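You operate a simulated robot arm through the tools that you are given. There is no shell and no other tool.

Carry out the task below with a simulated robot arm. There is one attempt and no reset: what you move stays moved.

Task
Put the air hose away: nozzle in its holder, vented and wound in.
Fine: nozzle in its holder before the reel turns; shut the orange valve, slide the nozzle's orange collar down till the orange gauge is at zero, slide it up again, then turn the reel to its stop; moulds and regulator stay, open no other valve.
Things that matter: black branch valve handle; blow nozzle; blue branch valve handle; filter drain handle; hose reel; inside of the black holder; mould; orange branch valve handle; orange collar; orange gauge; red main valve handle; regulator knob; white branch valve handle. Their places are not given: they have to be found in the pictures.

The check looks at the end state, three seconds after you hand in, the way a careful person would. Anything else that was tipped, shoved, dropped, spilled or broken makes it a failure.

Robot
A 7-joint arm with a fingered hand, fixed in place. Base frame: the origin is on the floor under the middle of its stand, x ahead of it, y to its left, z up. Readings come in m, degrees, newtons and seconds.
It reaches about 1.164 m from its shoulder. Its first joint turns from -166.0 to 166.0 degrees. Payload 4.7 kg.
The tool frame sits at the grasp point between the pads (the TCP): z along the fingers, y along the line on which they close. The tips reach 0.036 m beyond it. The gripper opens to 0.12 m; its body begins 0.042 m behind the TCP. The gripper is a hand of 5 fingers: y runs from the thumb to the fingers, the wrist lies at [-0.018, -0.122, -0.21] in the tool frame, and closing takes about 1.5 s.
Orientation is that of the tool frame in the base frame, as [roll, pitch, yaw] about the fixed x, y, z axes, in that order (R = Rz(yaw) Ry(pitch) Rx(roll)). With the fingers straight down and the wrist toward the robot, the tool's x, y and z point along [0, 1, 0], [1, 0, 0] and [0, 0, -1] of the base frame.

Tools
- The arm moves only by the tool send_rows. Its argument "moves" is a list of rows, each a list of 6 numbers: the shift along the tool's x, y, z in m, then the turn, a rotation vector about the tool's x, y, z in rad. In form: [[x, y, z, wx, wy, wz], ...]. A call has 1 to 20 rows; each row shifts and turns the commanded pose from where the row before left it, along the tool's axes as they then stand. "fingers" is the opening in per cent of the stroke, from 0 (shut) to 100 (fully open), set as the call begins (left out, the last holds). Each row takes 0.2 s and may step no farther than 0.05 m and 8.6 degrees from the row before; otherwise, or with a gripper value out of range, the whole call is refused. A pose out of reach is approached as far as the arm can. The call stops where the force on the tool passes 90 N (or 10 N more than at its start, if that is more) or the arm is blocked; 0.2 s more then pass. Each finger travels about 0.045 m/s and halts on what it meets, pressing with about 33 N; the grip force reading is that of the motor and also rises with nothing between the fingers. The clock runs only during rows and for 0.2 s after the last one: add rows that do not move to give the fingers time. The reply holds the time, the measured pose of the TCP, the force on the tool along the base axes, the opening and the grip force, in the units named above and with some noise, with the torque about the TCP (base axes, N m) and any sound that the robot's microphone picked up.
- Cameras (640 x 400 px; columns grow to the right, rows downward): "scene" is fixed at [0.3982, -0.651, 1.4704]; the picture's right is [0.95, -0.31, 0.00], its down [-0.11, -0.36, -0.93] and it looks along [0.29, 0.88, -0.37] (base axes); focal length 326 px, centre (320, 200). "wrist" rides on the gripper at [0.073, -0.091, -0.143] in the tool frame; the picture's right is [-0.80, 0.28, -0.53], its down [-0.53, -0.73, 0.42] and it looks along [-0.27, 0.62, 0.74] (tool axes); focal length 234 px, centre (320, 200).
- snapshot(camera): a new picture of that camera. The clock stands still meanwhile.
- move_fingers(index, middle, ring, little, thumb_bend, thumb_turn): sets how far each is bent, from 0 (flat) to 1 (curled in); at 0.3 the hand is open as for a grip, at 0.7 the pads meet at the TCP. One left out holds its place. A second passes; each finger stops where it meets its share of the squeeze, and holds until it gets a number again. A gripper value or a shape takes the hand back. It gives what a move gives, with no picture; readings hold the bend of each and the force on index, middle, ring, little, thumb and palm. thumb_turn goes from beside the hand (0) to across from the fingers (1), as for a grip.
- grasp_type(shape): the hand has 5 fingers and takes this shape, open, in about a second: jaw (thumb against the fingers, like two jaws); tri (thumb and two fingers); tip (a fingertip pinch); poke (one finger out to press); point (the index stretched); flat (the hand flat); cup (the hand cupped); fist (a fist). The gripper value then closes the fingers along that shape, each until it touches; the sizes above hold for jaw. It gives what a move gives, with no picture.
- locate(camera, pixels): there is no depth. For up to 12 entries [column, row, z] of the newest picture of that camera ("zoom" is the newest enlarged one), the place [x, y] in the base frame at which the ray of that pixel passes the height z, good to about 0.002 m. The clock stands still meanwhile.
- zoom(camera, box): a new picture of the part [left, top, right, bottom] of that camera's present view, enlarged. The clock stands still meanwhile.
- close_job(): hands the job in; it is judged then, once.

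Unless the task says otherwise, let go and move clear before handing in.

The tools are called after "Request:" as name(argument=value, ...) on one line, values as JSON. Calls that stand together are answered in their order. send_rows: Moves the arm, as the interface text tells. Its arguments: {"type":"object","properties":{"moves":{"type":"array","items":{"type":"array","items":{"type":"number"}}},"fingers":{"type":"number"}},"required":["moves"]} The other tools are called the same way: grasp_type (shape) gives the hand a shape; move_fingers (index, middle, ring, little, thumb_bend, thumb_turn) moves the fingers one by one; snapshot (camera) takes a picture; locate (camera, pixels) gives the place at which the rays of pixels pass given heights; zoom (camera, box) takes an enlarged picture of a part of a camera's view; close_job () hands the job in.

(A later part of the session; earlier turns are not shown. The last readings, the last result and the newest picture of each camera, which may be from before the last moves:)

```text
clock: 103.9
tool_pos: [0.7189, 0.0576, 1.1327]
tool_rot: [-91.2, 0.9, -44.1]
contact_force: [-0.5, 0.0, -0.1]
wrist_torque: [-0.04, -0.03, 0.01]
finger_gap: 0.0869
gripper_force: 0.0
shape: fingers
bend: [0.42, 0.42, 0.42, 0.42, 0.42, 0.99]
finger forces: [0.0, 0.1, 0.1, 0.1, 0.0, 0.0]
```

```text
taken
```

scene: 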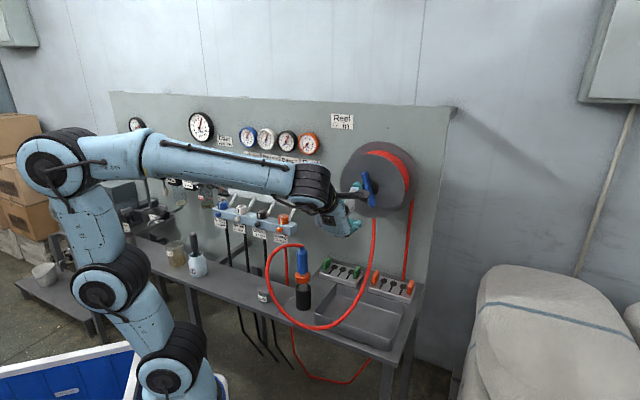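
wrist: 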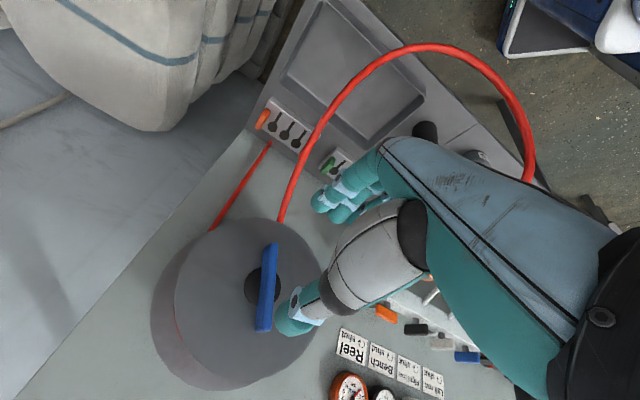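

Roll 181° (thumb on top) is comfortable, and the view shows the loop still hanging. I'll roll back to ~80° in this new arm posture to match the bar for a long clockwise stroke.

Request:
send_rows(moves=[[0, 0, 0, 0, 0, -0.145], [0, 0, 0, 0, 0, -0.145], [0, 0, 0, 0, 0, -0.145], [0, 0, 0, 0, 0, -0.145], [0, 0, 0, 0, 0, -0.145], [0, 0, 0, 0, 0, -0.145], [0, 0, 0, 0, 0, -0.145], [0, 0, 0, 0, 0, -0.145], [0, 0, 0, 0, 0, -0.145], [0, 0, 0, 0, 0, -0.145], [0, 0, 0, 0, 0, -0.145], [0, 0, 0, 0, 0, -0.145], [0, 0, 0, 0, 0, 0]])

Request:
snapshot(camera="scene")

Request:
snapshot(camera="wrist")

Request:
zoom(camera="wrist", box=[180, 210, 320, 340])

```text
clock: 106.7
tool_pos: [0.7183, 0.0604, 1.1328]
tool_rot: [97.7, -81.0, 128.3]
contact_force: [0.7, 0.1, -0.2]
wrist_torque: [-0.03, -0.01, -0.02]
finger_gap: 0.087
gripper_force: 0.1
shape: fingers
bend: [0.42, 0.42, 0.42, 0.42, 0.42, 0.99]
finger forces: [0.0, 0.0, 0.1, 0.0, 0.0, 0.1]
```

```text
taken
```

scene: 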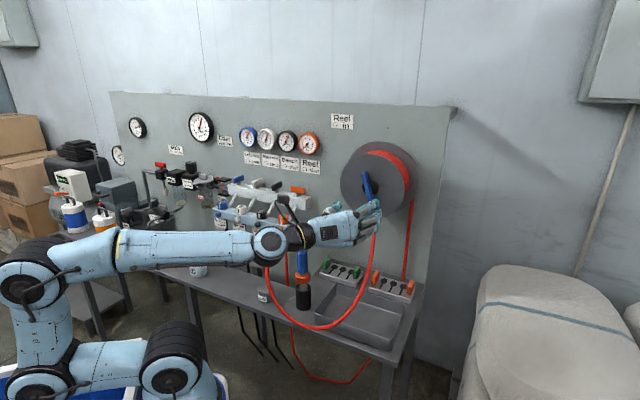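

```text
taken
```

wrist: 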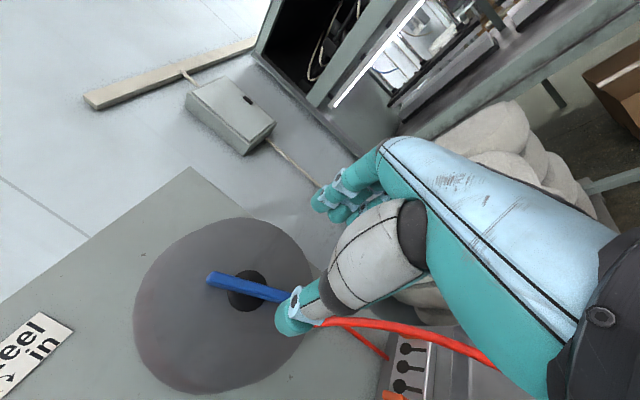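

```text
3.08 times, centred on (250, 275) of wrist
```

zoom: 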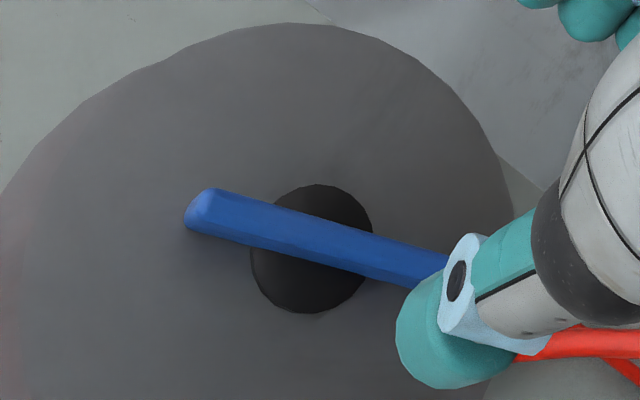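

The bar is ~11° counter-clockwise from the hand's x-axis (bar at ~70°), and the hub is about 1.6 cm toward the thumb side. I'll correct both and advance to within a few centimetres.

Request:
send_rows(moves=[[0.002, -0.016, 0, 0, 0, -0.095], [0, 0, 0.03, 0, 0, -0.095], [0, 0, 0.04, 0, 0, 0], [0, 0, 0.035, 0, 0, 0], [0, 0, 0, 0, 0, 0]])

Request:
snapshot(camera="wrist")

Request:
zoom(camera="wrist", box=[220, 190, 360, 320])

Request:
zoom(camera="scene", box=[310, 140, 430, 250])

```text
clock: 107.9
tool_pos: [0.756, 0.1052, 1.1342]
tool_rot: [93.9, -70.1, 132.5]
contact_force: [-0.3, 0.0, -0.2]
wrist_torque: [0.03, -0.01, -0.04]
finger_gap: 0.087
gripper_force: 0.0
shape: fingers
bend: [0.42, 0.42, 0.42, 0.42, 0.42, 0.99]
finger forces: [0.1, 0.1, 0.0, 0.0, 0.0, 0.0]
out of reach, approached as far as the arm can: row 3, 4
```

```text
taken
```

wrist: 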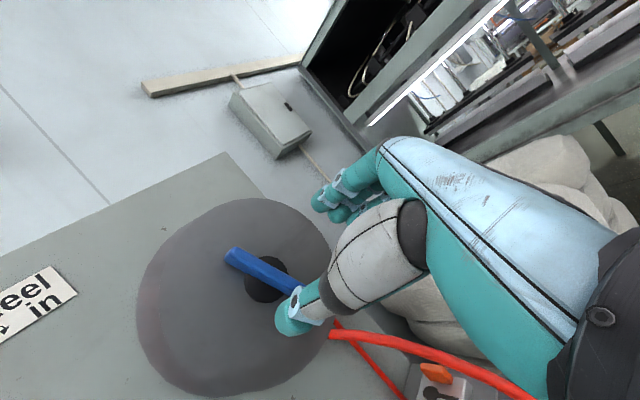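

```text
3.08 times, centred on (290, 255) of wrist
```

zoom: 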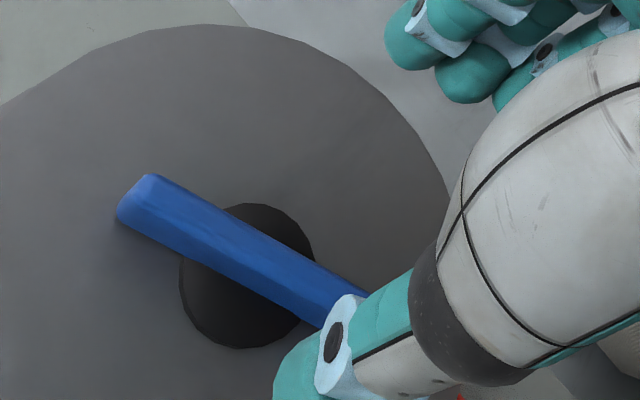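

```text
3.64 times, centred on (370, 195) of scene
```

zoom: 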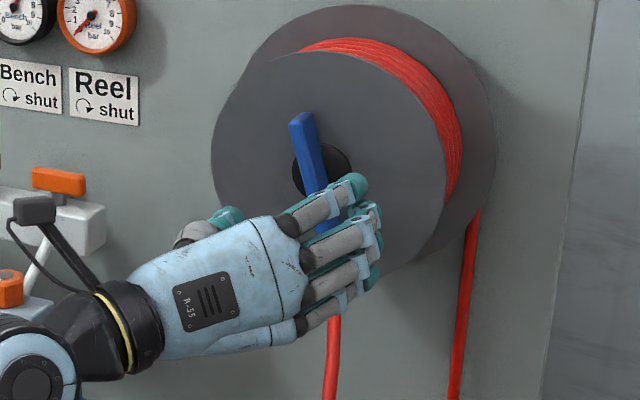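

At this roll the arm runs out of reach 8 cm before the bar, but the posture at roll ~180° was roomy. The bar can equally be gripped from the opposite roll (~250°), so I'll back off and roll on around to test that.

Request:
send_rows(moves=[[0, 0, -0.03, 0, 0, 0], [0, 0, -0.03, 0, 0, 0], [0, 0, 0, 0, 0, 0.145], [0, 0, 0, 0, 0, 0.145], [0, 0, 0, 0, 0, 0.145], [0, 0, 0, 0, 0, 0.145], [0, 0, 0, 0, 0, 0.145], [0, 0, 0, 0, 0, 0.145], [0, 0, 0, 0, 0, 0.145], [0, 0, 0, 0, 0, 0.145], [0, 0, 0, 0, 0, 0.145], [0, 0, 0, 0, 0, 0.145], [0, 0, 0, 0, 0, 0.145], [0, 0, 0, 0, 0, 0.145], [0, 0, 0, 0, 0, 0.145], [0, 0, 0, 0, 0, 0.145], [0, 0, 0, 0, 0, 0.145], [0, 0, 0, 0, 0, 0.145], [0, 0, 0, 0, 0, 0]])

Request:
snapshot(camera="scene")

```text
clock: 111.9
tool_pos: [0.7143, 0.0617, 1.1348]
tool_rot: [-91.3, 23.3, -44.6]
contact_force: [0.3, 0.9, 0.4]
wrist_torque: [0.0, 0.0, 0.01]
finger_gap: 0.0869
gripper_force: 0.0
shape: fingers
bend: [0.42, 0.42, 0.42, 0.42, 0.42, 0.99]
finger forces: [0.1, 0.0, 0.0, 0.1, 0.0, 0.0]
```

```text
taken
```

scene: 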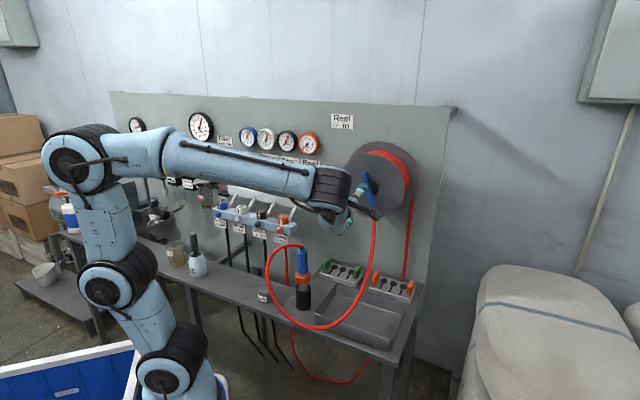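

Roll is at ~203° with a good posture. I'll continue to ~250°.

Request:
send_rows(moves=[[0, 0, 0, 0, 0, 0.12], [0, 0, 0, 0, 0, 0.12], [0, 0, 0, 0, 0, 0.12], [0, 0, 0, 0, 0, 0.12], [0, 0, 0, 0, 0, 0.12], [0, 0, 0, 0, 0, 0.12], [0, 0, 0, 0, 0, 0.1], [0, 0, 0, 0, 0, 0]])

Request:
snapshot(camera="scene")

Request:
snapshot(camera="wrist")

Request:
zoom(camera="wrist", box=[180, 210, 340, 340])

```text
clock: 113.7
tool_pos: [0.7131, 0.0615, 1.1351]
tool_rot: [-93.4, 70.3, -47.4]
contact_force: [0.0, 0.3, -0.1]
wrist_torque: [0.01, -0.02, -0.02]
finger_gap: 0.0871
gripper_force: 0.1
shape: fingers
bend: [0.42, 0.42, 0.42, 0.42, 0.42, 0.99]
finger forces: [0.0, 0.1, 0.1, 0.0, 0.1, 0.0]
```

```text
taken
```

scene: 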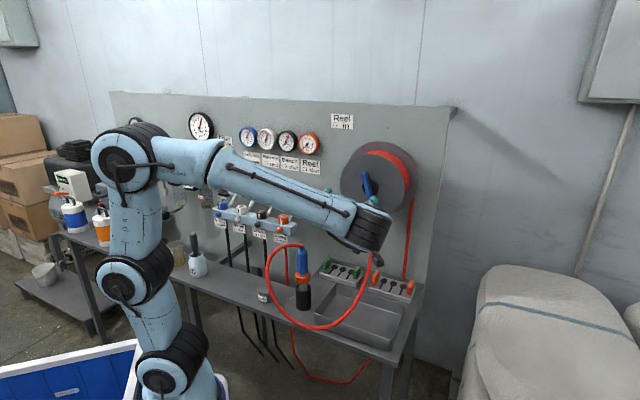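

```text
taken
```

wrist: 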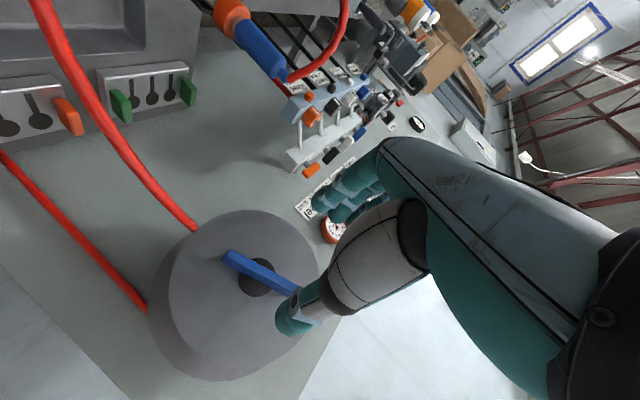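

```text
3.08 times, centred on (260, 275) of wrist
```

zoom: 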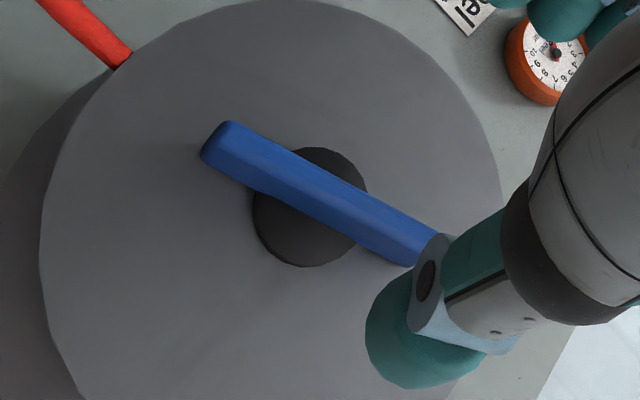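

At roll 250° the arm posture is good, the hand is aligned with the bar within ~1°, and the hub is just ~5 mm off. I'll advance toward the bar.

Request:
send_rows(moves=[[0, 0.005, 0.03, 0, 0, 0], [0, 0, 0.04, 0, 0, 0], [0, 0, 0.035, 0, 0, 0], [0, 0, 0, 0, 0, 0]])

Request:
zoom(camera="wrist", box=[210, 180, 370, 320])

Request:
snapshot(camera="scene")

Request:
zoom(camera="scene", box=[310, 140, 430, 250])

```text
clock: 114.7
tool_pos: [0.7835, 0.1409, 1.1307]
tool_rot: [-93.2, 70.2, -47.1]
contact_force: [0.6, -0.4, 0.8]
wrist_torque: [0.01, -0.02, -0.02]
finger_gap: 0.0873
gripper_force: 0.0
shape: fingers
bend: [0.42, 0.42, 0.42, 0.42, 0.42, 0.99]
finger forces: [0.1, 0.1, 0.1, 0.0, 0.0, 0.1]
```

```text
2.86 times, centred on (290, 250) of wrist
```

zoom: 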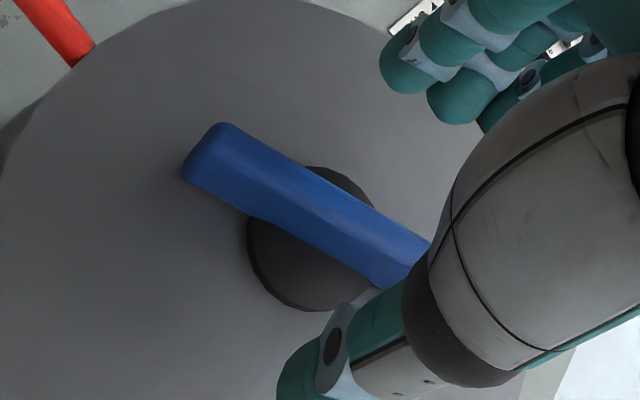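

```text
taken
```

scene: 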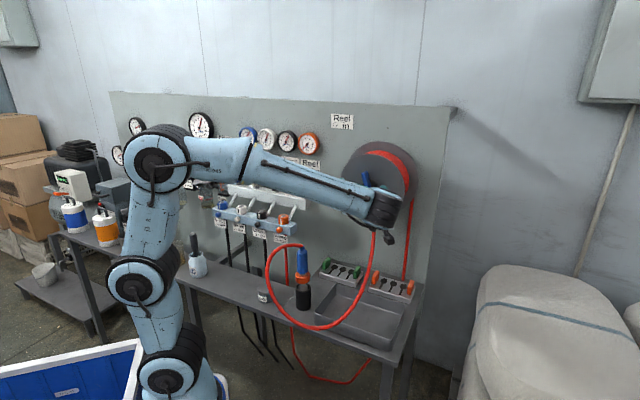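

```text
3.64 times, centred on (370, 195) of scene
```

zoom: 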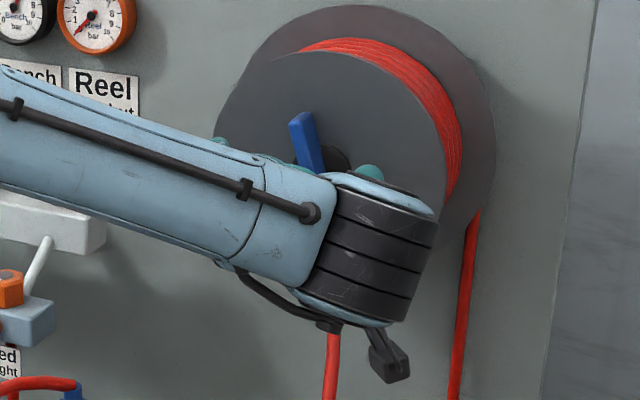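

The hub is on the hand's axis within 2 mm. I'll advance the last 4 cm and close on the bar.

Request:
send_rows(moves=[[0, 0, 0.02, 0, 0, 0], [0, 0, 0.018, 0, 0, 0], [0, 0, 0, 0, 0, 0]])

Request:
move_fingers(index=0.64, middle=0.64, ring=0.64, little=0.64, thumb_bend=0.64)

Request:
zoom(camera="wrist", box=[210, 180, 370, 320])

```text
clock: 115.5
tool_pos: [0.811, 0.1687, 1.1316]
tool_rot: [-93.3, 70.2, -47.3]
contact_force: [-0.3, 0.2, 0.4]
wrist_torque: [0.0, -0.02, -0.02]
finger_gap: 0.0869
gripper_force: 0.1
shape: fingers
bend: [0.42, 0.42, 0.42, 0.42, 0.42, 0.99]
finger forces: [0.0, 0.0, 0.0, 0.1, 0.0, 0.0]
```

```text
clock: 116.5
tool_pos: [0.8099, 0.1683, 1.1298]
tool_rot: [-93.3, 70.2, -47.2]
contact_force: [0.3, 1.0, -0.4]
wrist_torque: [0.0, -0.02, -0.01]
finger_gap: 0.0226
gripper_force: 0.6
shape: fingers
bend: [0.63, 0.64, 0.64, 0.64, 0.64, 1.0]
finger forces: [0.7, 0.4, 0.1, 0.1, 0.1, 0.0]
```

```text
2.86 times, centred on (290, 250) of wrist
```

zoom: 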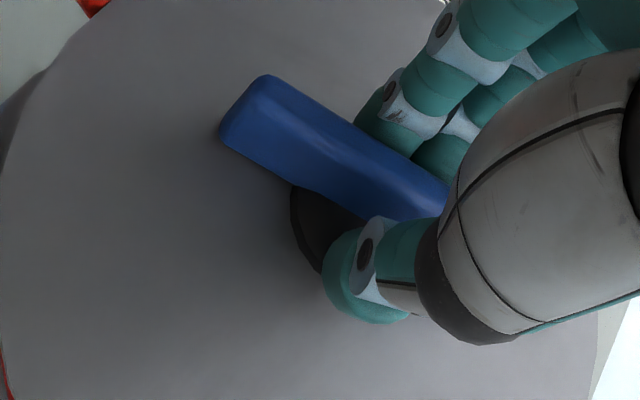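

The fingers straddle the bar with light contact. I'll tighten moderately and turn clockwise slowly.

Request:
move_fingers(index=0.73, middle=0.75, ring=0.76, little=0.76, thumb_bend=0.74)

Request:
send_rows(moves=[[0, 0, 0, 0, 0, 0.05], [0, 0, 0, 0, 0, 0.06], [0, 0, 0, 0, 0, 0.06], [0, 0, 0, 0, 0, 0.06], [0, 0, 0, 0, 0, 0]])

Request:
zoom(camera="wrist", box=[210, 180, 370, 320])

Request:
snapshot(camera="scene")

```text
clock: 117.5
tool_pos: [0.8107, 0.1683, 1.1317]
tool_rot: [-93.1, 70.0, -46.9]
contact_force: [-8.5, 31.3, 9.1]
wrist_torque: [0.13, -0.06, 0.57]
finger_gap: 0.0143
gripper_force: 21.2
shape: fingers
bend: [0.71, 0.73, 0.75, 0.76, 0.71, 1.0]
finger forces: [17.3, 10.3, 7.4, 0.0, 6.5, 0.0]
```

```text
clock: 118.7
tool_pos: [0.8087, 0.1687, 1.1311]
tool_rot: [-100.3, 83.3, -54.4]
contact_force: [-6.7, 23.8, 8.4]
wrist_torque: [0.11, -0.12, 0.43]
finger_gap: 0.0142
gripper_force: 19.6
shape: fingers
bend: [0.71, 0.73, 0.75, 0.76, 0.71, 1.0]
finger forces: [15.3, 9.3, 6.2, 0.0, 7.5, 0.1]
```

```text
2.86 times, centred on (290, 250) of wrist
```

zoom: 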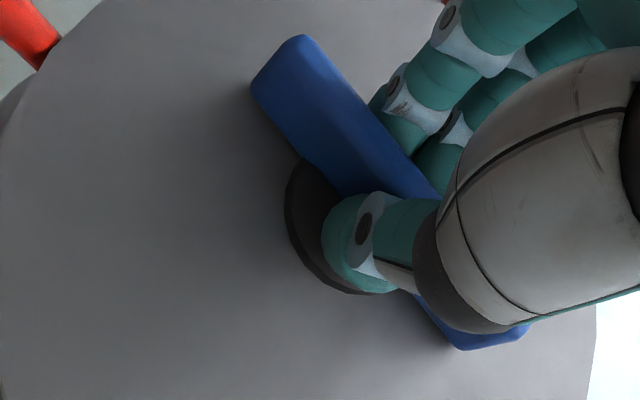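

```text
taken
```

scene: 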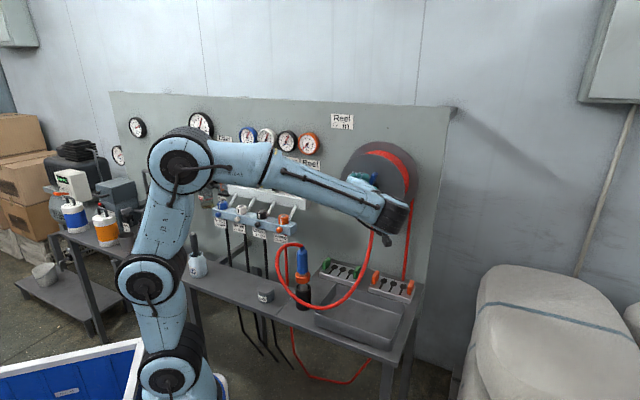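

The loop is shrinking further (bottom now around row 308). I'll keep turning.

Request:
send_rows(moves=[[0, 0, 0, 0, 0, 0.06], [0, 0, 0, 0, 0, 0.06], [0, 0, 0, 0, 0, 0.06], [0, 0, 0, 0, 0, 0.06], [0, 0, 0, 0, 0, 0.06], [0, 0, 0, 0, 0, 0.06], [0, 0, 0, 0, 0, 0]])

Request:
zoom(camera="wrist", box=[210, 180, 370, 320])

Request:
snapshot(camera="scene")

```text
clock: 120.3
tool_pos: [0.8087, 0.169, 1.1316]
tool_rot: [95.0, 75.9, 140.9]
contact_force: [-5.5, 17.5, 7.7]
wrist_torque: [0.06, -0.08, 0.43]
finger_gap: 0.0138
gripper_force: 17.7
shape: fingers
bend: [0.71, 0.73, 0.75, 0.76, 0.71, 1.0]
finger forces: [14.1, 7.7, 5.1, 0.0, 8.7, 0.1]
```

```text
2.86 times, centred on (290, 250) of wrist
```

zoom: 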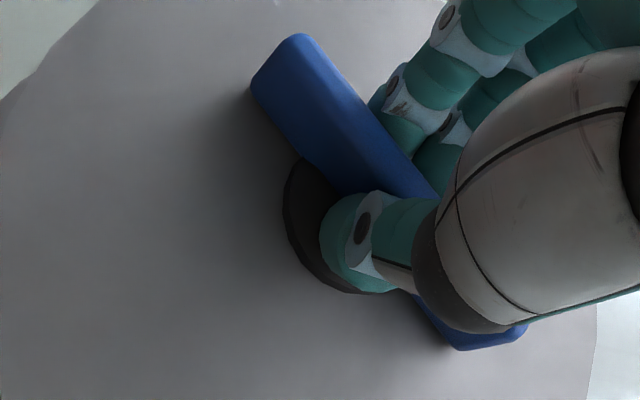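

```text
taken
```

scene: 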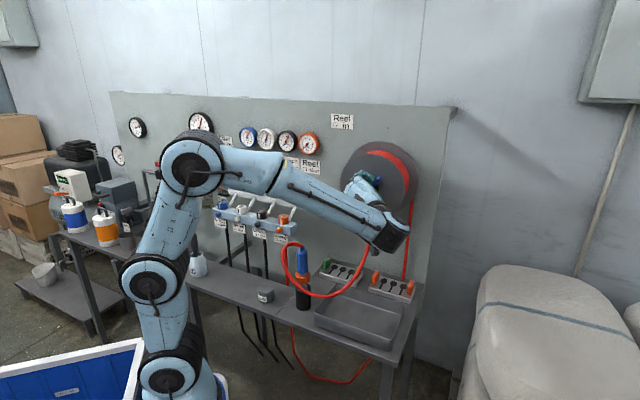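

The loop is now small (bottom near row 297) and the grip is steady. I'll continue turning.

Request:
send_rows(moves=[[0, 0, 0, 0, 0, 0.06], [0, 0, 0, 0, 0, 0.06], [0, 0, 0, 0, 0, 0.06], [0, 0, 0, 0, 0, 0.06], [0, 0, 0, 0, 0, 0.06], [0, 0, 0, 0, 0, 0.06], [0, 0, 0, 0, 0, 0]])

Request:
zoom(camera="wrist", box=[210, 180, 370, 320])

Request:
snapshot(camera="scene")

```text
clock: 121.9
tool_pos: [0.8089, 0.1696, 1.1304]
tool_rot: [92.1, 55.4, 137.7]
contact_force: [-1.8, 16.0, 7.8]
wrist_torque: [0.09, -0.13, 0.33]
finger_gap: 0.0141
gripper_force: 16.4
shape: fingers
bend: [0.71, 0.73, 0.75, 0.76, 0.7, 1.0]
finger forces: [11.9, 7.1, 4.1, 0.0, 9.9, 0.1]
```

```text
2.86 times, centred on (290, 250) of wrist
```

zoom: 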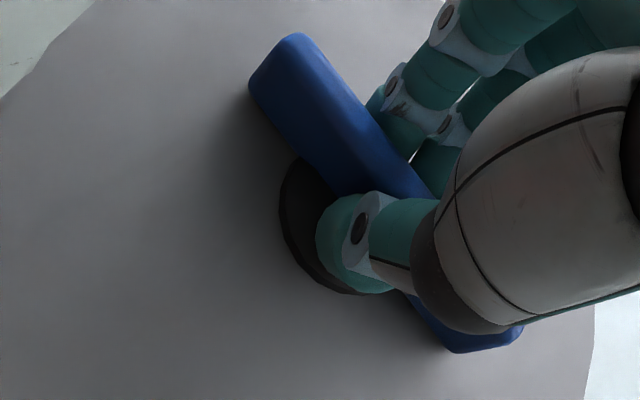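

```text
taken
```

scene: 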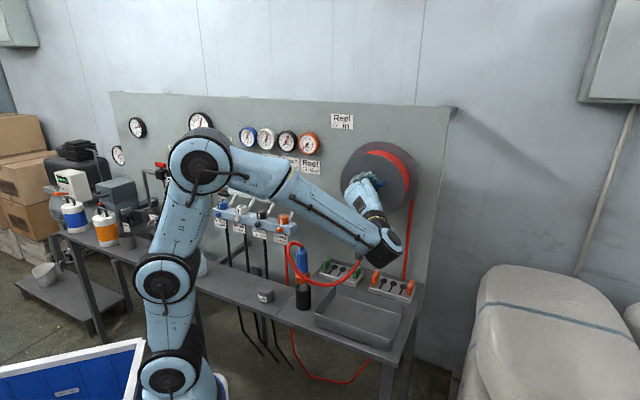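

The hose is now quite short. I'll look closely at where it runs relative to my wrist before turning more.

Request:
zoom(camera="scene", box=[270, 160, 430, 310])

Request:
snapshot(camera="wrist")

```text
2.67 times, centred on (350, 235) of scene
```

zoom: 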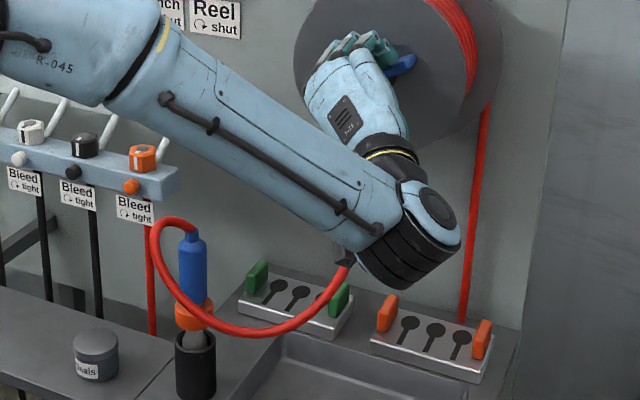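

```text
taken
```

wrist: 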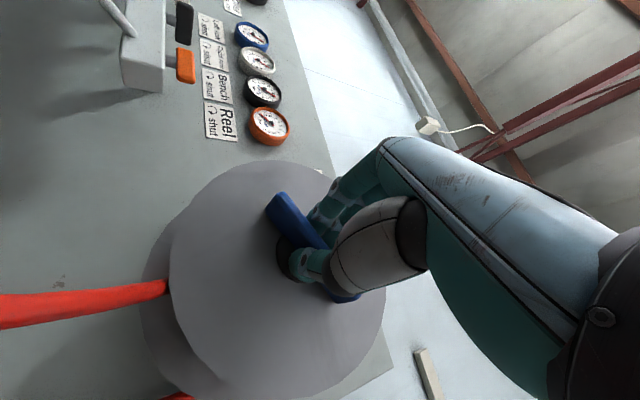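

The hose runs behind the arm, between it and the panel, and isn't touching anything. I'll continue turning with attention to torque.

Request:
send_rows(moves=[[0, 0, 0, 0, 0, 0.06], [0, 0, 0, 0, 0, 0.06], [0, 0, 0, 0, 0, 0.06], [0, 0, 0, 0, 0, 0.06], [0, 0, 0, 0, 0, 0]])

Request:
zoom(camera="wrist", box=[210, 180, 370, 320])

Request:
zoom(camera="scene", box=[270, 160, 430, 310])

```text
clock: 123.1
tool_pos: [0.7942, 0.1819, 1.0792]
tool_rot: [91.5, 41.5, 136.8]
contact_force: [-2.6, 7.4, 25.9]
wrist_torque: [-0.14, -0.96, 0.23]
finger_gap: 0.0118
gripper_force: 19.6
shape: fingers
bend: [0.72, 0.59, 0.45, 0.76, 0.68, 1.0]
finger forces: [2.9, 12.0, 11.9, 0.1, 12.0, 0.2]
out of reach, approached as far as the arm can: row 1, 2, 3, 4
```

```text
2.86 times, centred on (290, 250) of wrist
```

zoom: 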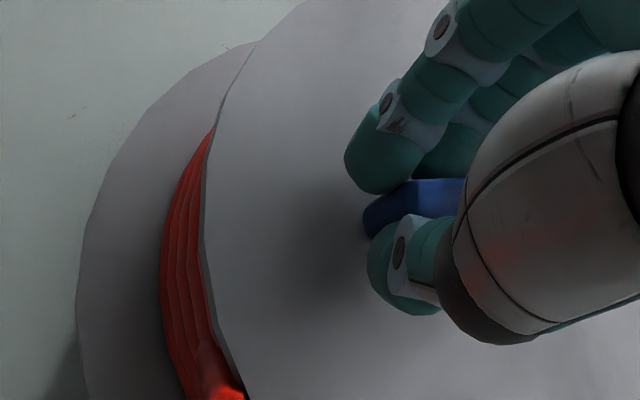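

```text
2.67 times, centred on (350, 235) of scene
```

zoom: 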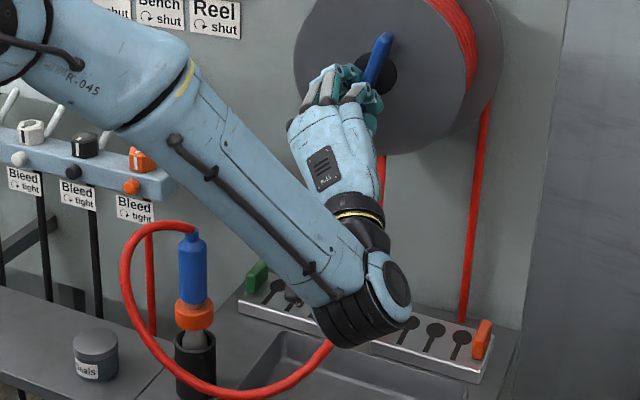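

The arm hit its reach limit past roll ~305°, sagged 5 cm and dragged the bar back somewhat. Nothing else was touched, so I'll release, back off, and regrip from a better roll (~130–180°).

Request:
move_fingers(index=0.42, middle=0.42, ring=0.42, little=0.42, thumb_bend=0.42)

Request:
send_rows(moves=[[0, 0, -0.03, 0, 0, 0], [0, 0, -0.04, 0, 0, 0], [0, 0, -0.04, 0, 0, 0], [0, 0, -0.03, 0, 0, 0], [0, 0, 0, 0, 0, 0]])

Request:
snapshot(camera="scene")

Request:
snapshot(camera="wrist")

```text
clock: 124.1
tool_pos: [0.7946, 0.1832, 1.079]
tool_rot: [91.5, 41.7, 137.1]
contact_force: [0.8, -3.7, -2.2]
wrist_torque: [0.24, 0.08, -0.03]
finger_gap: 0.0864
gripper_force: 3.8
shape: fingers
bend: [0.42, 0.42, 0.42, 0.44, 0.42, 0.99]
finger forces: [0.0, 0.1, 3.4, 4.3, 0.0, 0.0]
```

```text
clock: 125.3
tool_pos: [0.6984, 0.0812, 1.0751]
tool_rot: [91.5, 41.5, 136.8]
contact_force: [0.1, -0.5, 0.7]
wrist_torque: [0.0, 0.01, -0.02]
finger_gap: 0.0863
gripper_force: 0.1
shape: fingers
bend: [0.42, 0.42, 0.42, 0.42, 0.42, 0.99]
finger forces: [0.1, 0.1, 0.0, 0.0, 0.0, 0.1]
out of reach, approached as far as the arm can: row 3
```

```text
taken
```

scene: 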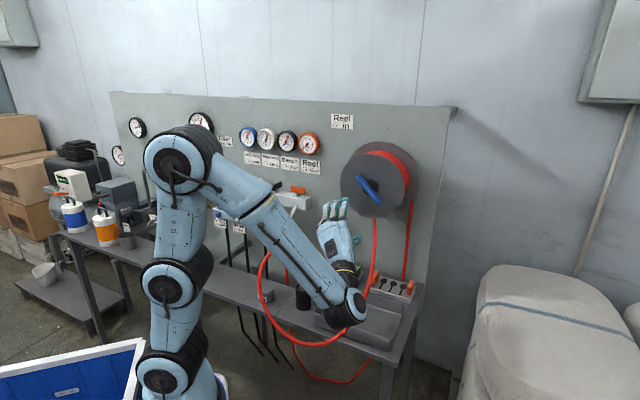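

```text
taken
```

wrist: 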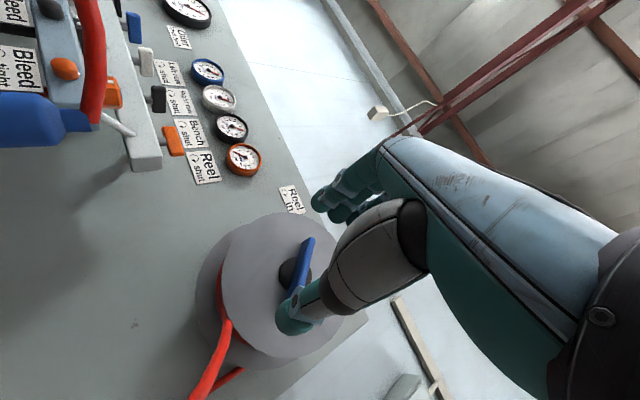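

While the fingers opened they pushed the bar back further (now ~48°), but all else is undisturbed. I'll roll back to ~225° and re-centre for a fresh stroke that stays within reach.

Request:
send_rows(moves=[[0, 0, 0, 0, 0, -0.13], [0, 0, 0, 0, 0, -0.13], [0, 0, 0, 0, 0, -0.13], [0, 0, 0, 0, 0, -0.13], [0, 0, 0, 0, 0, -0.13], [0, 0, 0, 0, 0, -0.13], [0, 0, 0, 0, 0, -0.13], [0, 0, 0, 0, 0, -0.13], [0, 0, 0, 0, 0, -0.13], [0, 0, 0, 0, 0, -0.13], [0, 0, 0, 0, 0, -0.13], [0, 0, 0, 0, 0, -0.13], [0, 0, 0, 0, 0, 0]])

Request:
snapshot(camera="scene")

Request:
snapshot(camera="wrist")

Request:
zoom(camera="scene", box=[330, 140, 430, 220])

```text
clock: 128.1
tool_pos: [0.7003, 0.0811, 1.0764]
tool_rot: [-91.8, 48.8, -45.4]
contact_force: [-0.5, -0.1, 0.1]
wrist_torque: [-0.05, 0.02, 0.0]
finger_gap: 0.0865
gripper_force: 0.0
shape: fingers
bend: [0.42, 0.42, 0.42, 0.42, 0.42, 0.99]
finger forces: [0.0, 0.0, 0.1, 0.1, 0.0, 0.0]
```

```text
taken
```

scene: 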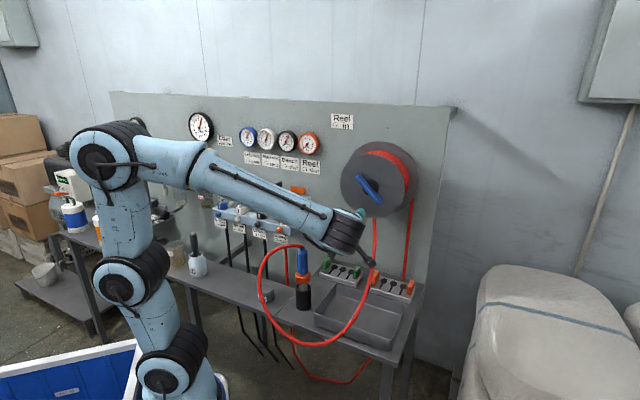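

```text
taken
```

wrist: 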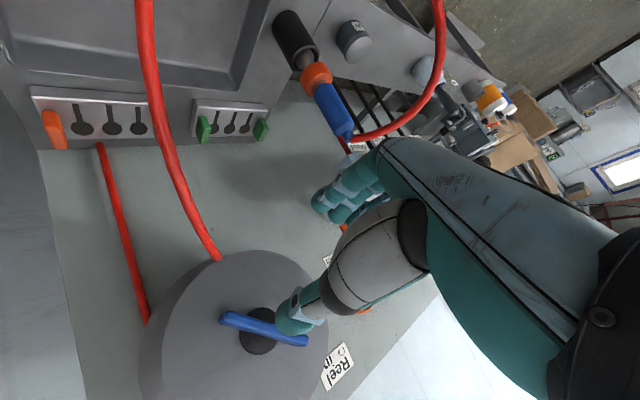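

```text
5.00 times, centred on (380, 180) of scene
```

zoom: 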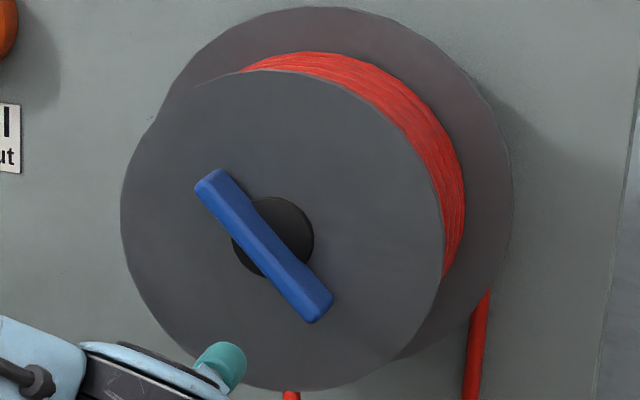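

The bar is at ~50° and the hand's roll (229°) matches it. I'll shift up and right to centre on the hub, then advance and check.

Request:
send_rows(moves=[[-0.0159, -0.0251, 0, 0, 0, 0], [-0.0159, -0.0251, 0, 0, 0, 0], [0, 0, 0.035, 0, 0, 0], [0, 0, 0.035, 0, 0, 0], [0, 0, 0.03, 0, 0, 0], [0, 0, 0, 0, 0, 0]])

Request:
zoom(camera="wrist", box=[210, 180, 370, 320])

Request:
snapshot(camera="scene")

```text
clock: 129.5
tool_pos: [0.7822, 0.1429, 1.1307]
tool_rot: [-91.8, 49.0, -45.4]
contact_force: [-0.3, 0.4, -0.1]
wrist_torque: [-0.01, -0.01, 0.03]
finger_gap: 0.0866
gripper_force: 0.0
shape: fingers
bend: [0.42, 0.42, 0.42, 0.42, 0.42, 0.99]
finger forces: [0.0, 0.0, 0.0, 0.0, 0.0, 0.0]
```

```text
2.86 times, centred on (290, 250) of wrist
```

zoom: 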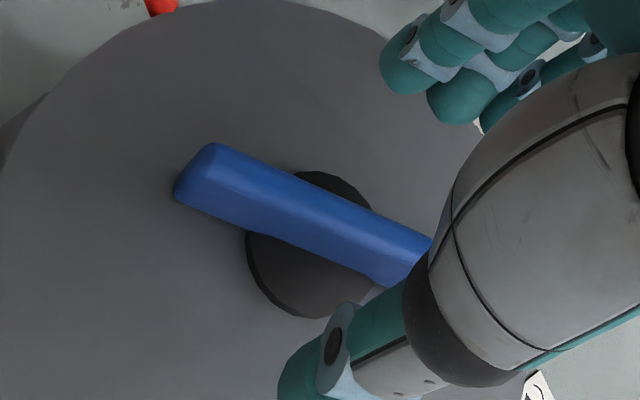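

```text
taken
```

scene: 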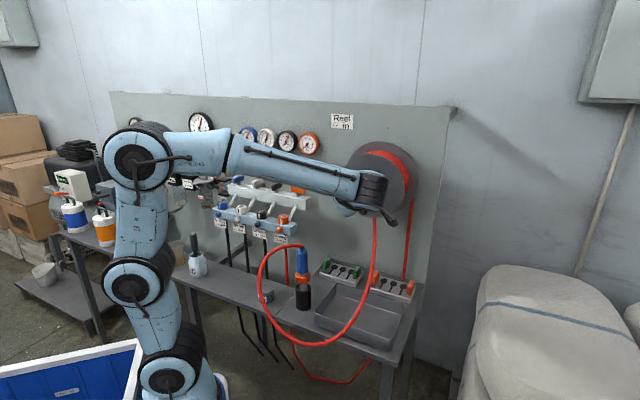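

Well centred again. I'll advance and grip the bar.

Request:
send_rows(moves=[[0, 0, 0.02, 0, 0, 0], [0, 0, 0.018, 0, 0, 0], [0, 0, 0, 0, 0, 0]])

Request:
move_fingers(index=0.64, middle=0.64, ring=0.64, little=0.64, thumb_bend=0.64)

Request:
move_fingers(index=0.73, middle=0.75, ring=0.76, little=0.76, thumb_bend=0.74)

Request:
zoom(camera="wrist", box=[210, 180, 370, 320])

```text
clock: 130.3
tool_pos: [0.811, 0.1701, 1.1301]
tool_rot: [-91.7, 48.9, -45.3]
contact_force: [0.0, 0.2, 0.2]
wrist_torque: [0.01, 0.0, 0.02]
finger_gap: 0.0865
gripper_force: 0.0
shape: fingers
bend: [0.42, 0.42, 0.42, 0.42, 0.42, 0.99]
finger forces: [0.0, 0.0, 0.0, 0.1, 0.1, 0.0]
```

```text
clock: 131.3
tool_pos: [0.8097, 0.1703, 1.1294]
tool_rot: [-91.7, 48.9, -45.4]
contact_force: [-0.1, -0.1, -0.2]
wrist_torque: [-0.03, -0.01, 0.0]
finger_gap: 0.022
gripper_force: 0.2
shape: fingers
bend: [0.64, 0.64, 0.64, 0.64, 0.64, 1.0]
finger forces: [0.1, 0.0, 0.3, 0.3, 0.0, 0.1]
```

```text
clock: 132.3
tool_pos: [0.8084, 0.1717, 1.1309]
tool_rot: [-91.7, 49.0, -45.3]
contact_force: [-10.2, 27.9, 1.8]
wrist_torque: [0.03, 0.02, 0.55]
finger_gap: 0.0133
gripper_force: 20.7
shape: fingers
bend: [0.71, 0.73, 0.75, 0.76, 0.69, 1.0]
finger forces: [17.1, 9.4, 6.5, 0.0, 7.7, 0.1]
```

```text
2.86 times, centred on (290, 250) of wrist
```

zoom: 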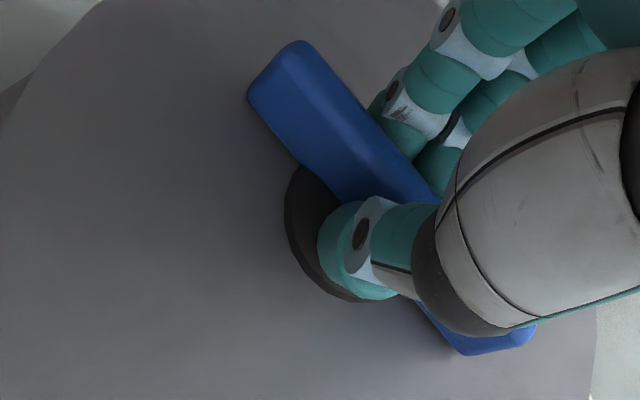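

Firm grip again. I'll turn clockwise ~35°, then reassess.

Request:
send_rows(moves=[[0, 0, 0, 0, 0, 0.06], [0, 0, 0, 0, 0, 0.06], [0, 0, 0, 0, 0, 0.06], [0, 0, 0, 0, 0, 0.06], [0, 0, 0, 0, 0, 0.06], [0, 0, 0, 0, 0, 0.06], [0, 0, 0, 0, 0, 0.06], [0, 0, 0, 0, 0, 0.06], [0, 0, 0, 0, 0, 0.06], [0, 0, 0, 0, 0, 0.06], [0, 0, 0, 0, 0, 0]])

Request:
zoom(camera="wrist", box=[210, 180, 370, 320])

Request:
snapshot(camera="scene")

```text
clock: 134.7
tool_pos: [0.8084, 0.1713, 1.131]
tool_rot: [-100.5, 83.3, -54.5]
contact_force: [-3.1, 26.2, 9.0]
wrist_torque: [0.14, -0.15, 0.48]
finger_gap: 0.0135
gripper_force: 18.7
shape: fingers
bend: [0.71, 0.73, 0.75, 0.76, 0.69, 1.0]
finger forces: [15.1, 9.5, 6.2, 0.0, 7.6, 0.1]
```

```text
2.86 times, centred on (290, 250) of wrist
```

zoom: 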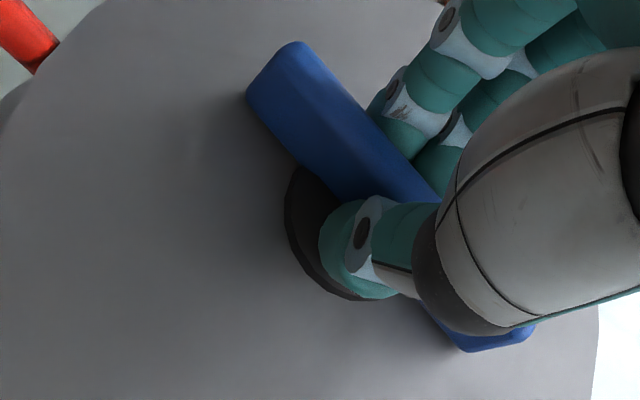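

```text
taken
```

scene: 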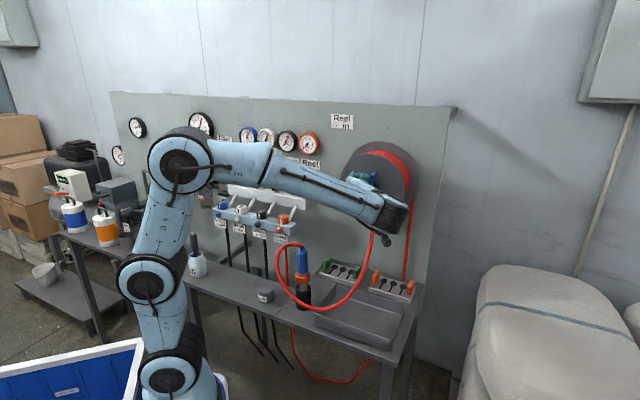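

Steady. I'll continue to about roll 297°, staying inside the reachable range.

Request:
send_rows(moves=[[0, 0, 0, 0, 0, 0.06], [0, 0, 0, 0, 0, 0.06], [0, 0, 0, 0, 0, 0.06], [0, 0, 0, 0, 0, 0.06], [0, 0, 0, 0, 0, 0.06], [0, 0, 0, 0, 0, 0.06], [0, 0, 0, 0, 0, 0.06], [0, 0, 0, 0, 0, 0.06], [0, 0, 0, 0, 0, 0.06], [0, 0, 0, 0, 0, 0.06], [0, 0, 0, 0, 0, 0]])

Request:
zoom(camera="wrist", box=[210, 180, 370, 320])

Request:
zoom(camera="scene", box=[270, 160, 430, 310])

```text
clock: 137.1
tool_pos: [0.8082, 0.1704, 1.1307]
tool_rot: [92.4, 62.2, 138.0]
contact_force: [2.5, 20.7, 14.0]
wrist_torque: [0.18, -0.2, 0.31]
finger_gap: 0.0133
gripper_force: 17.9
shape: fingers
bend: [0.71, 0.73, 0.75, 0.76, 0.69, 1.0]
finger forces: [13.9, 8.4, 5.4, 0.0, 7.4, 0.1]
```

```text
2.86 times, centred on (290, 250) of wrist
```

zoom: 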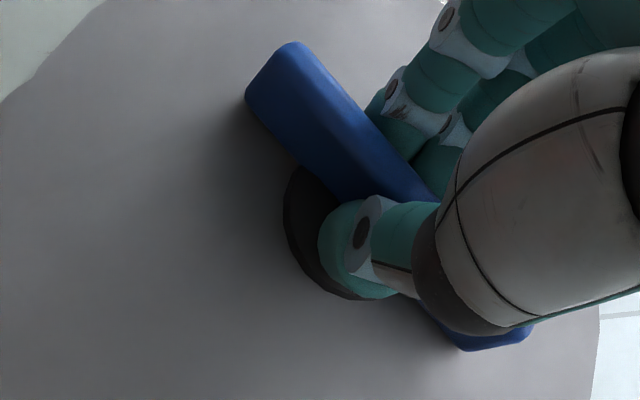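

```text
2.67 times, centred on (350, 235) of scene
```

zoom: 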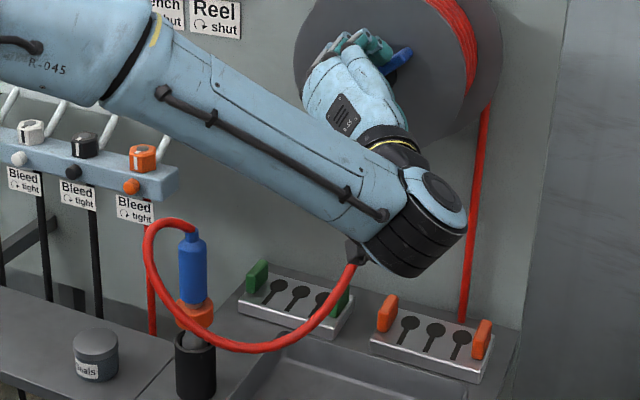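

Bar is now at roughly 140°. I'll open the fingers evenly and back straight out without disturbing it.

Request:
move_fingers(index=0.6, middle=0.6, ring=0.6, little=0.6, thumb_bend=0.6)

Request:
move_fingers(index=0.42, middle=0.42, ring=0.42, little=0.42, thumb_bend=0.42)

Request:
send_rows(moves=[[0, 0, -0.02, 0, 0, 0], [0, 0, -0.04, 0, 0, 0], [0, 0, -0.04, 0, 0, 0], [0, 0, -0.04, 0, 0, 0], [0, 0, 0, 0, 0, 0]])

Request:
snapshot(camera="scene")

Request:
snapshot(camera="wrist")

```text
clock: 138.1
tool_pos: [0.8087, 0.1695, 1.1309]
tool_rot: [92.4, 62.2, 138.0]
contact_force: [1.1, 0.1, 0.4]
wrist_torque: [0.03, -0.01, -0.02]
finger_gap: 0.0329
gripper_force: 0.1
shape: fingers
bend: [0.6, 0.6, 0.6, 0.6, 0.6, 1.0]
finger forces: [0.0, 0.1, 0.0, 0.0, 0.0, 0.0]
```

```text
clock: 139.1
tool_pos: [0.8086, 0.1704, 1.1305]
tool_rot: [92.3, 62.1, 137.9]
contact_force: [-0.8, -0.4, 0.4]
wrist_torque: [-0.01, 0.0, 0.0]
finger_gap: 0.0862
gripper_force: 0.1
shape: fingers
bend: [0.42, 0.42, 0.42, 0.42, 0.42, 0.99]
finger forces: [0.0, 0.0, 0.0, 0.0, 0.1, 0.1]
```

```text
clock: 140.3
tool_pos: [0.7118, 0.0701, 1.1327]
tool_rot: [92.6, 62.2, 138.2]
contact_force: [0.5, 0.1, -0.4]
wrist_torque: [0.02, 0.03, 0.01]
finger_gap: 0.0866
gripper_force: 0.0
shape: fingers
bend: [0.42, 0.42, 0.42, 0.42, 0.42, 0.99]
finger forces: [0.0, 0.1, 0.1, 0.0, 0.0, 0.0]
```

```text
taken
```

scene: 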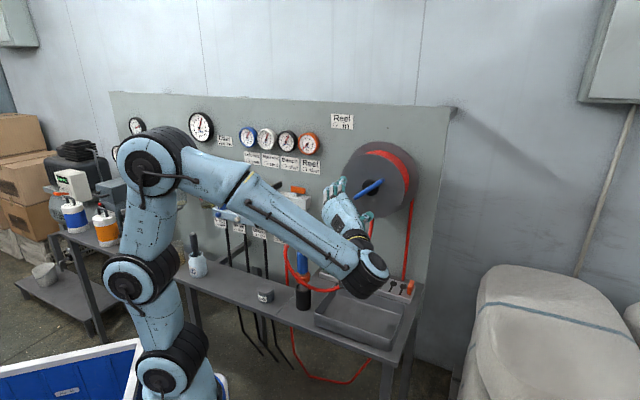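

```text
taken
```

wrist: 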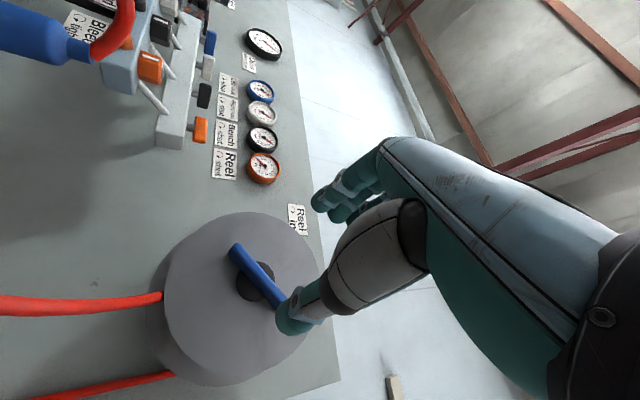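

The bar stayed put (~145°, right end up). I'll roll the hand back to ~140° at this standoff to take a long new stroke.

Request:
send_rows(moves=[[0, 0, 0, 0, 0, -0.138], [0, 0, 0, 0, 0, -0.138], [0, 0, 0, 0, 0, -0.138], [0, 0, 0, 0, 0, -0.138], [0, 0, 0, 0, 0, -0.138], [0, 0, 0, 0, 0, -0.138], [0, 0, 0, 0, 0, -0.138], [0, 0, 0, 0, 0, -0.138], [0, 0, 0, 0, 0, -0.138], [0, 0, 0, 0, 0, -0.138], [0, 0, 0, 0, 0, -0.138], [0, 0, 0, 0, 0, -0.138], [0, 0, 0, 0, 0, -0.138], [0, 0, 0, 0, 0, -0.138], [0, 0, 0, 0, 0, -0.138], [0, 0, 0, 0, 0, -0.138], [0, 0, 0, 0, 0, -0.138], [0, 0, 0, 0, 0, -0.138], [0, 0, 0, 0, 0, 0]])

Request:
snapshot(camera="scene")

Request:
snapshot(camera="wrist")

Request:
zoom(camera="wrist", box=[180, 210, 340, 340])

```text
clock: 144.3
tool_pos: [0.7115, 0.0682, 1.1335]
tool_rot: [-91.3, -24.7, -43.5]
contact_force: [0.3, -0.1, 0.3]
wrist_torque: [0.01, 0.02, -0.01]
finger_gap: 0.0865
gripper_force: 0.0
shape: fingers
bend: [0.42, 0.42, 0.42, 0.42, 0.42, 0.99]
finger forces: [0.0, 0.0, 0.0, 0.0, 0.0, 0.1]
```

```text
taken
```

scene: 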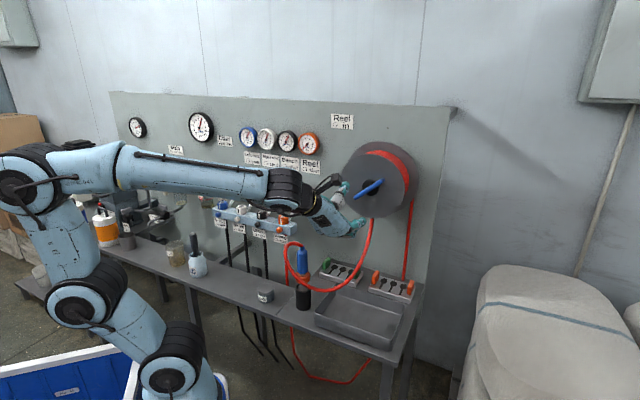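

```text
taken
```

wrist: 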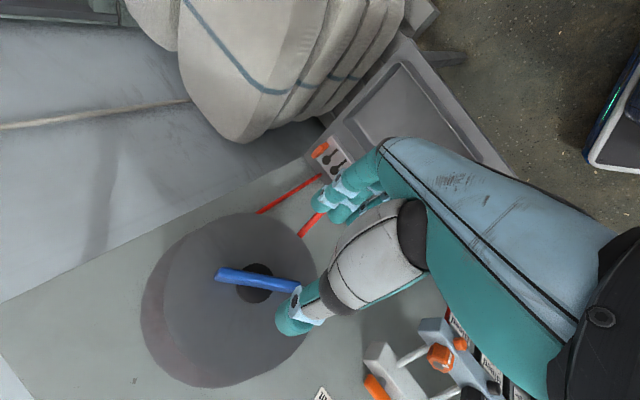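

```text
3.08 times, centred on (260, 275) of wrist
```

zoom: 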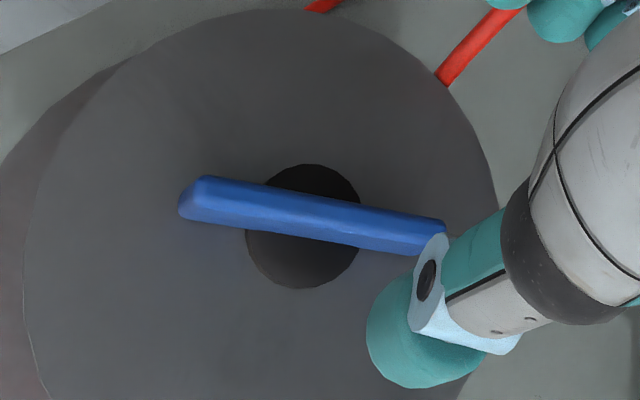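

Roll 155°; the bar is ~18° counter-clockwise of the hand and the hub is centred. I'll advance, checking that the arm can reach.

Request:
send_rows(moves=[[0, -0.002, 0.03, 0, 0, 0], [0, 0, 0.037, 0, 0, 0], [0, 0, 0.035, 0, 0, 0], [0, 0, 0, 0, 0, 0]])

Request:
zoom(camera="wrist", box=[210, 180, 370, 320])

Request:
snapshot(camera="scene")

```text
clock: 145.3
tool_pos: [0.7822, 0.1421, 1.1326]
tool_rot: [-91.3, -24.6, -43.6]
contact_force: [-0.2, -0.4, 0.7]
wrist_torque: [0.03, 0.0, 0.04]
finger_gap: 0.0863
gripper_force: 0.0
shape: fingers
bend: [0.42, 0.42, 0.42, 0.42, 0.42, 0.99]
finger forces: [0.0, 0.0, 0.1, 0.0, 0.0, 0.1]
```

```text
2.86 times, centred on (290, 250) of wrist
```

zoom: 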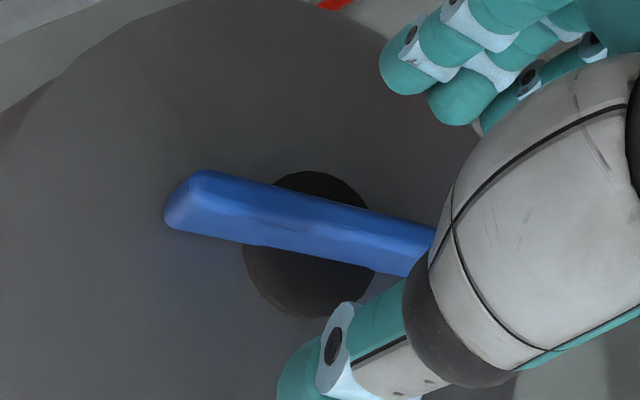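

```text
taken
```

scene: 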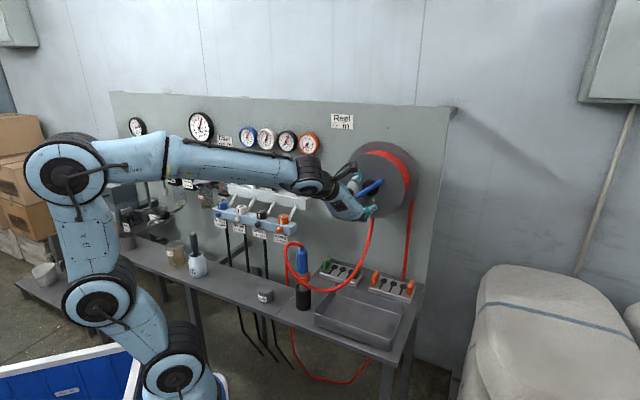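

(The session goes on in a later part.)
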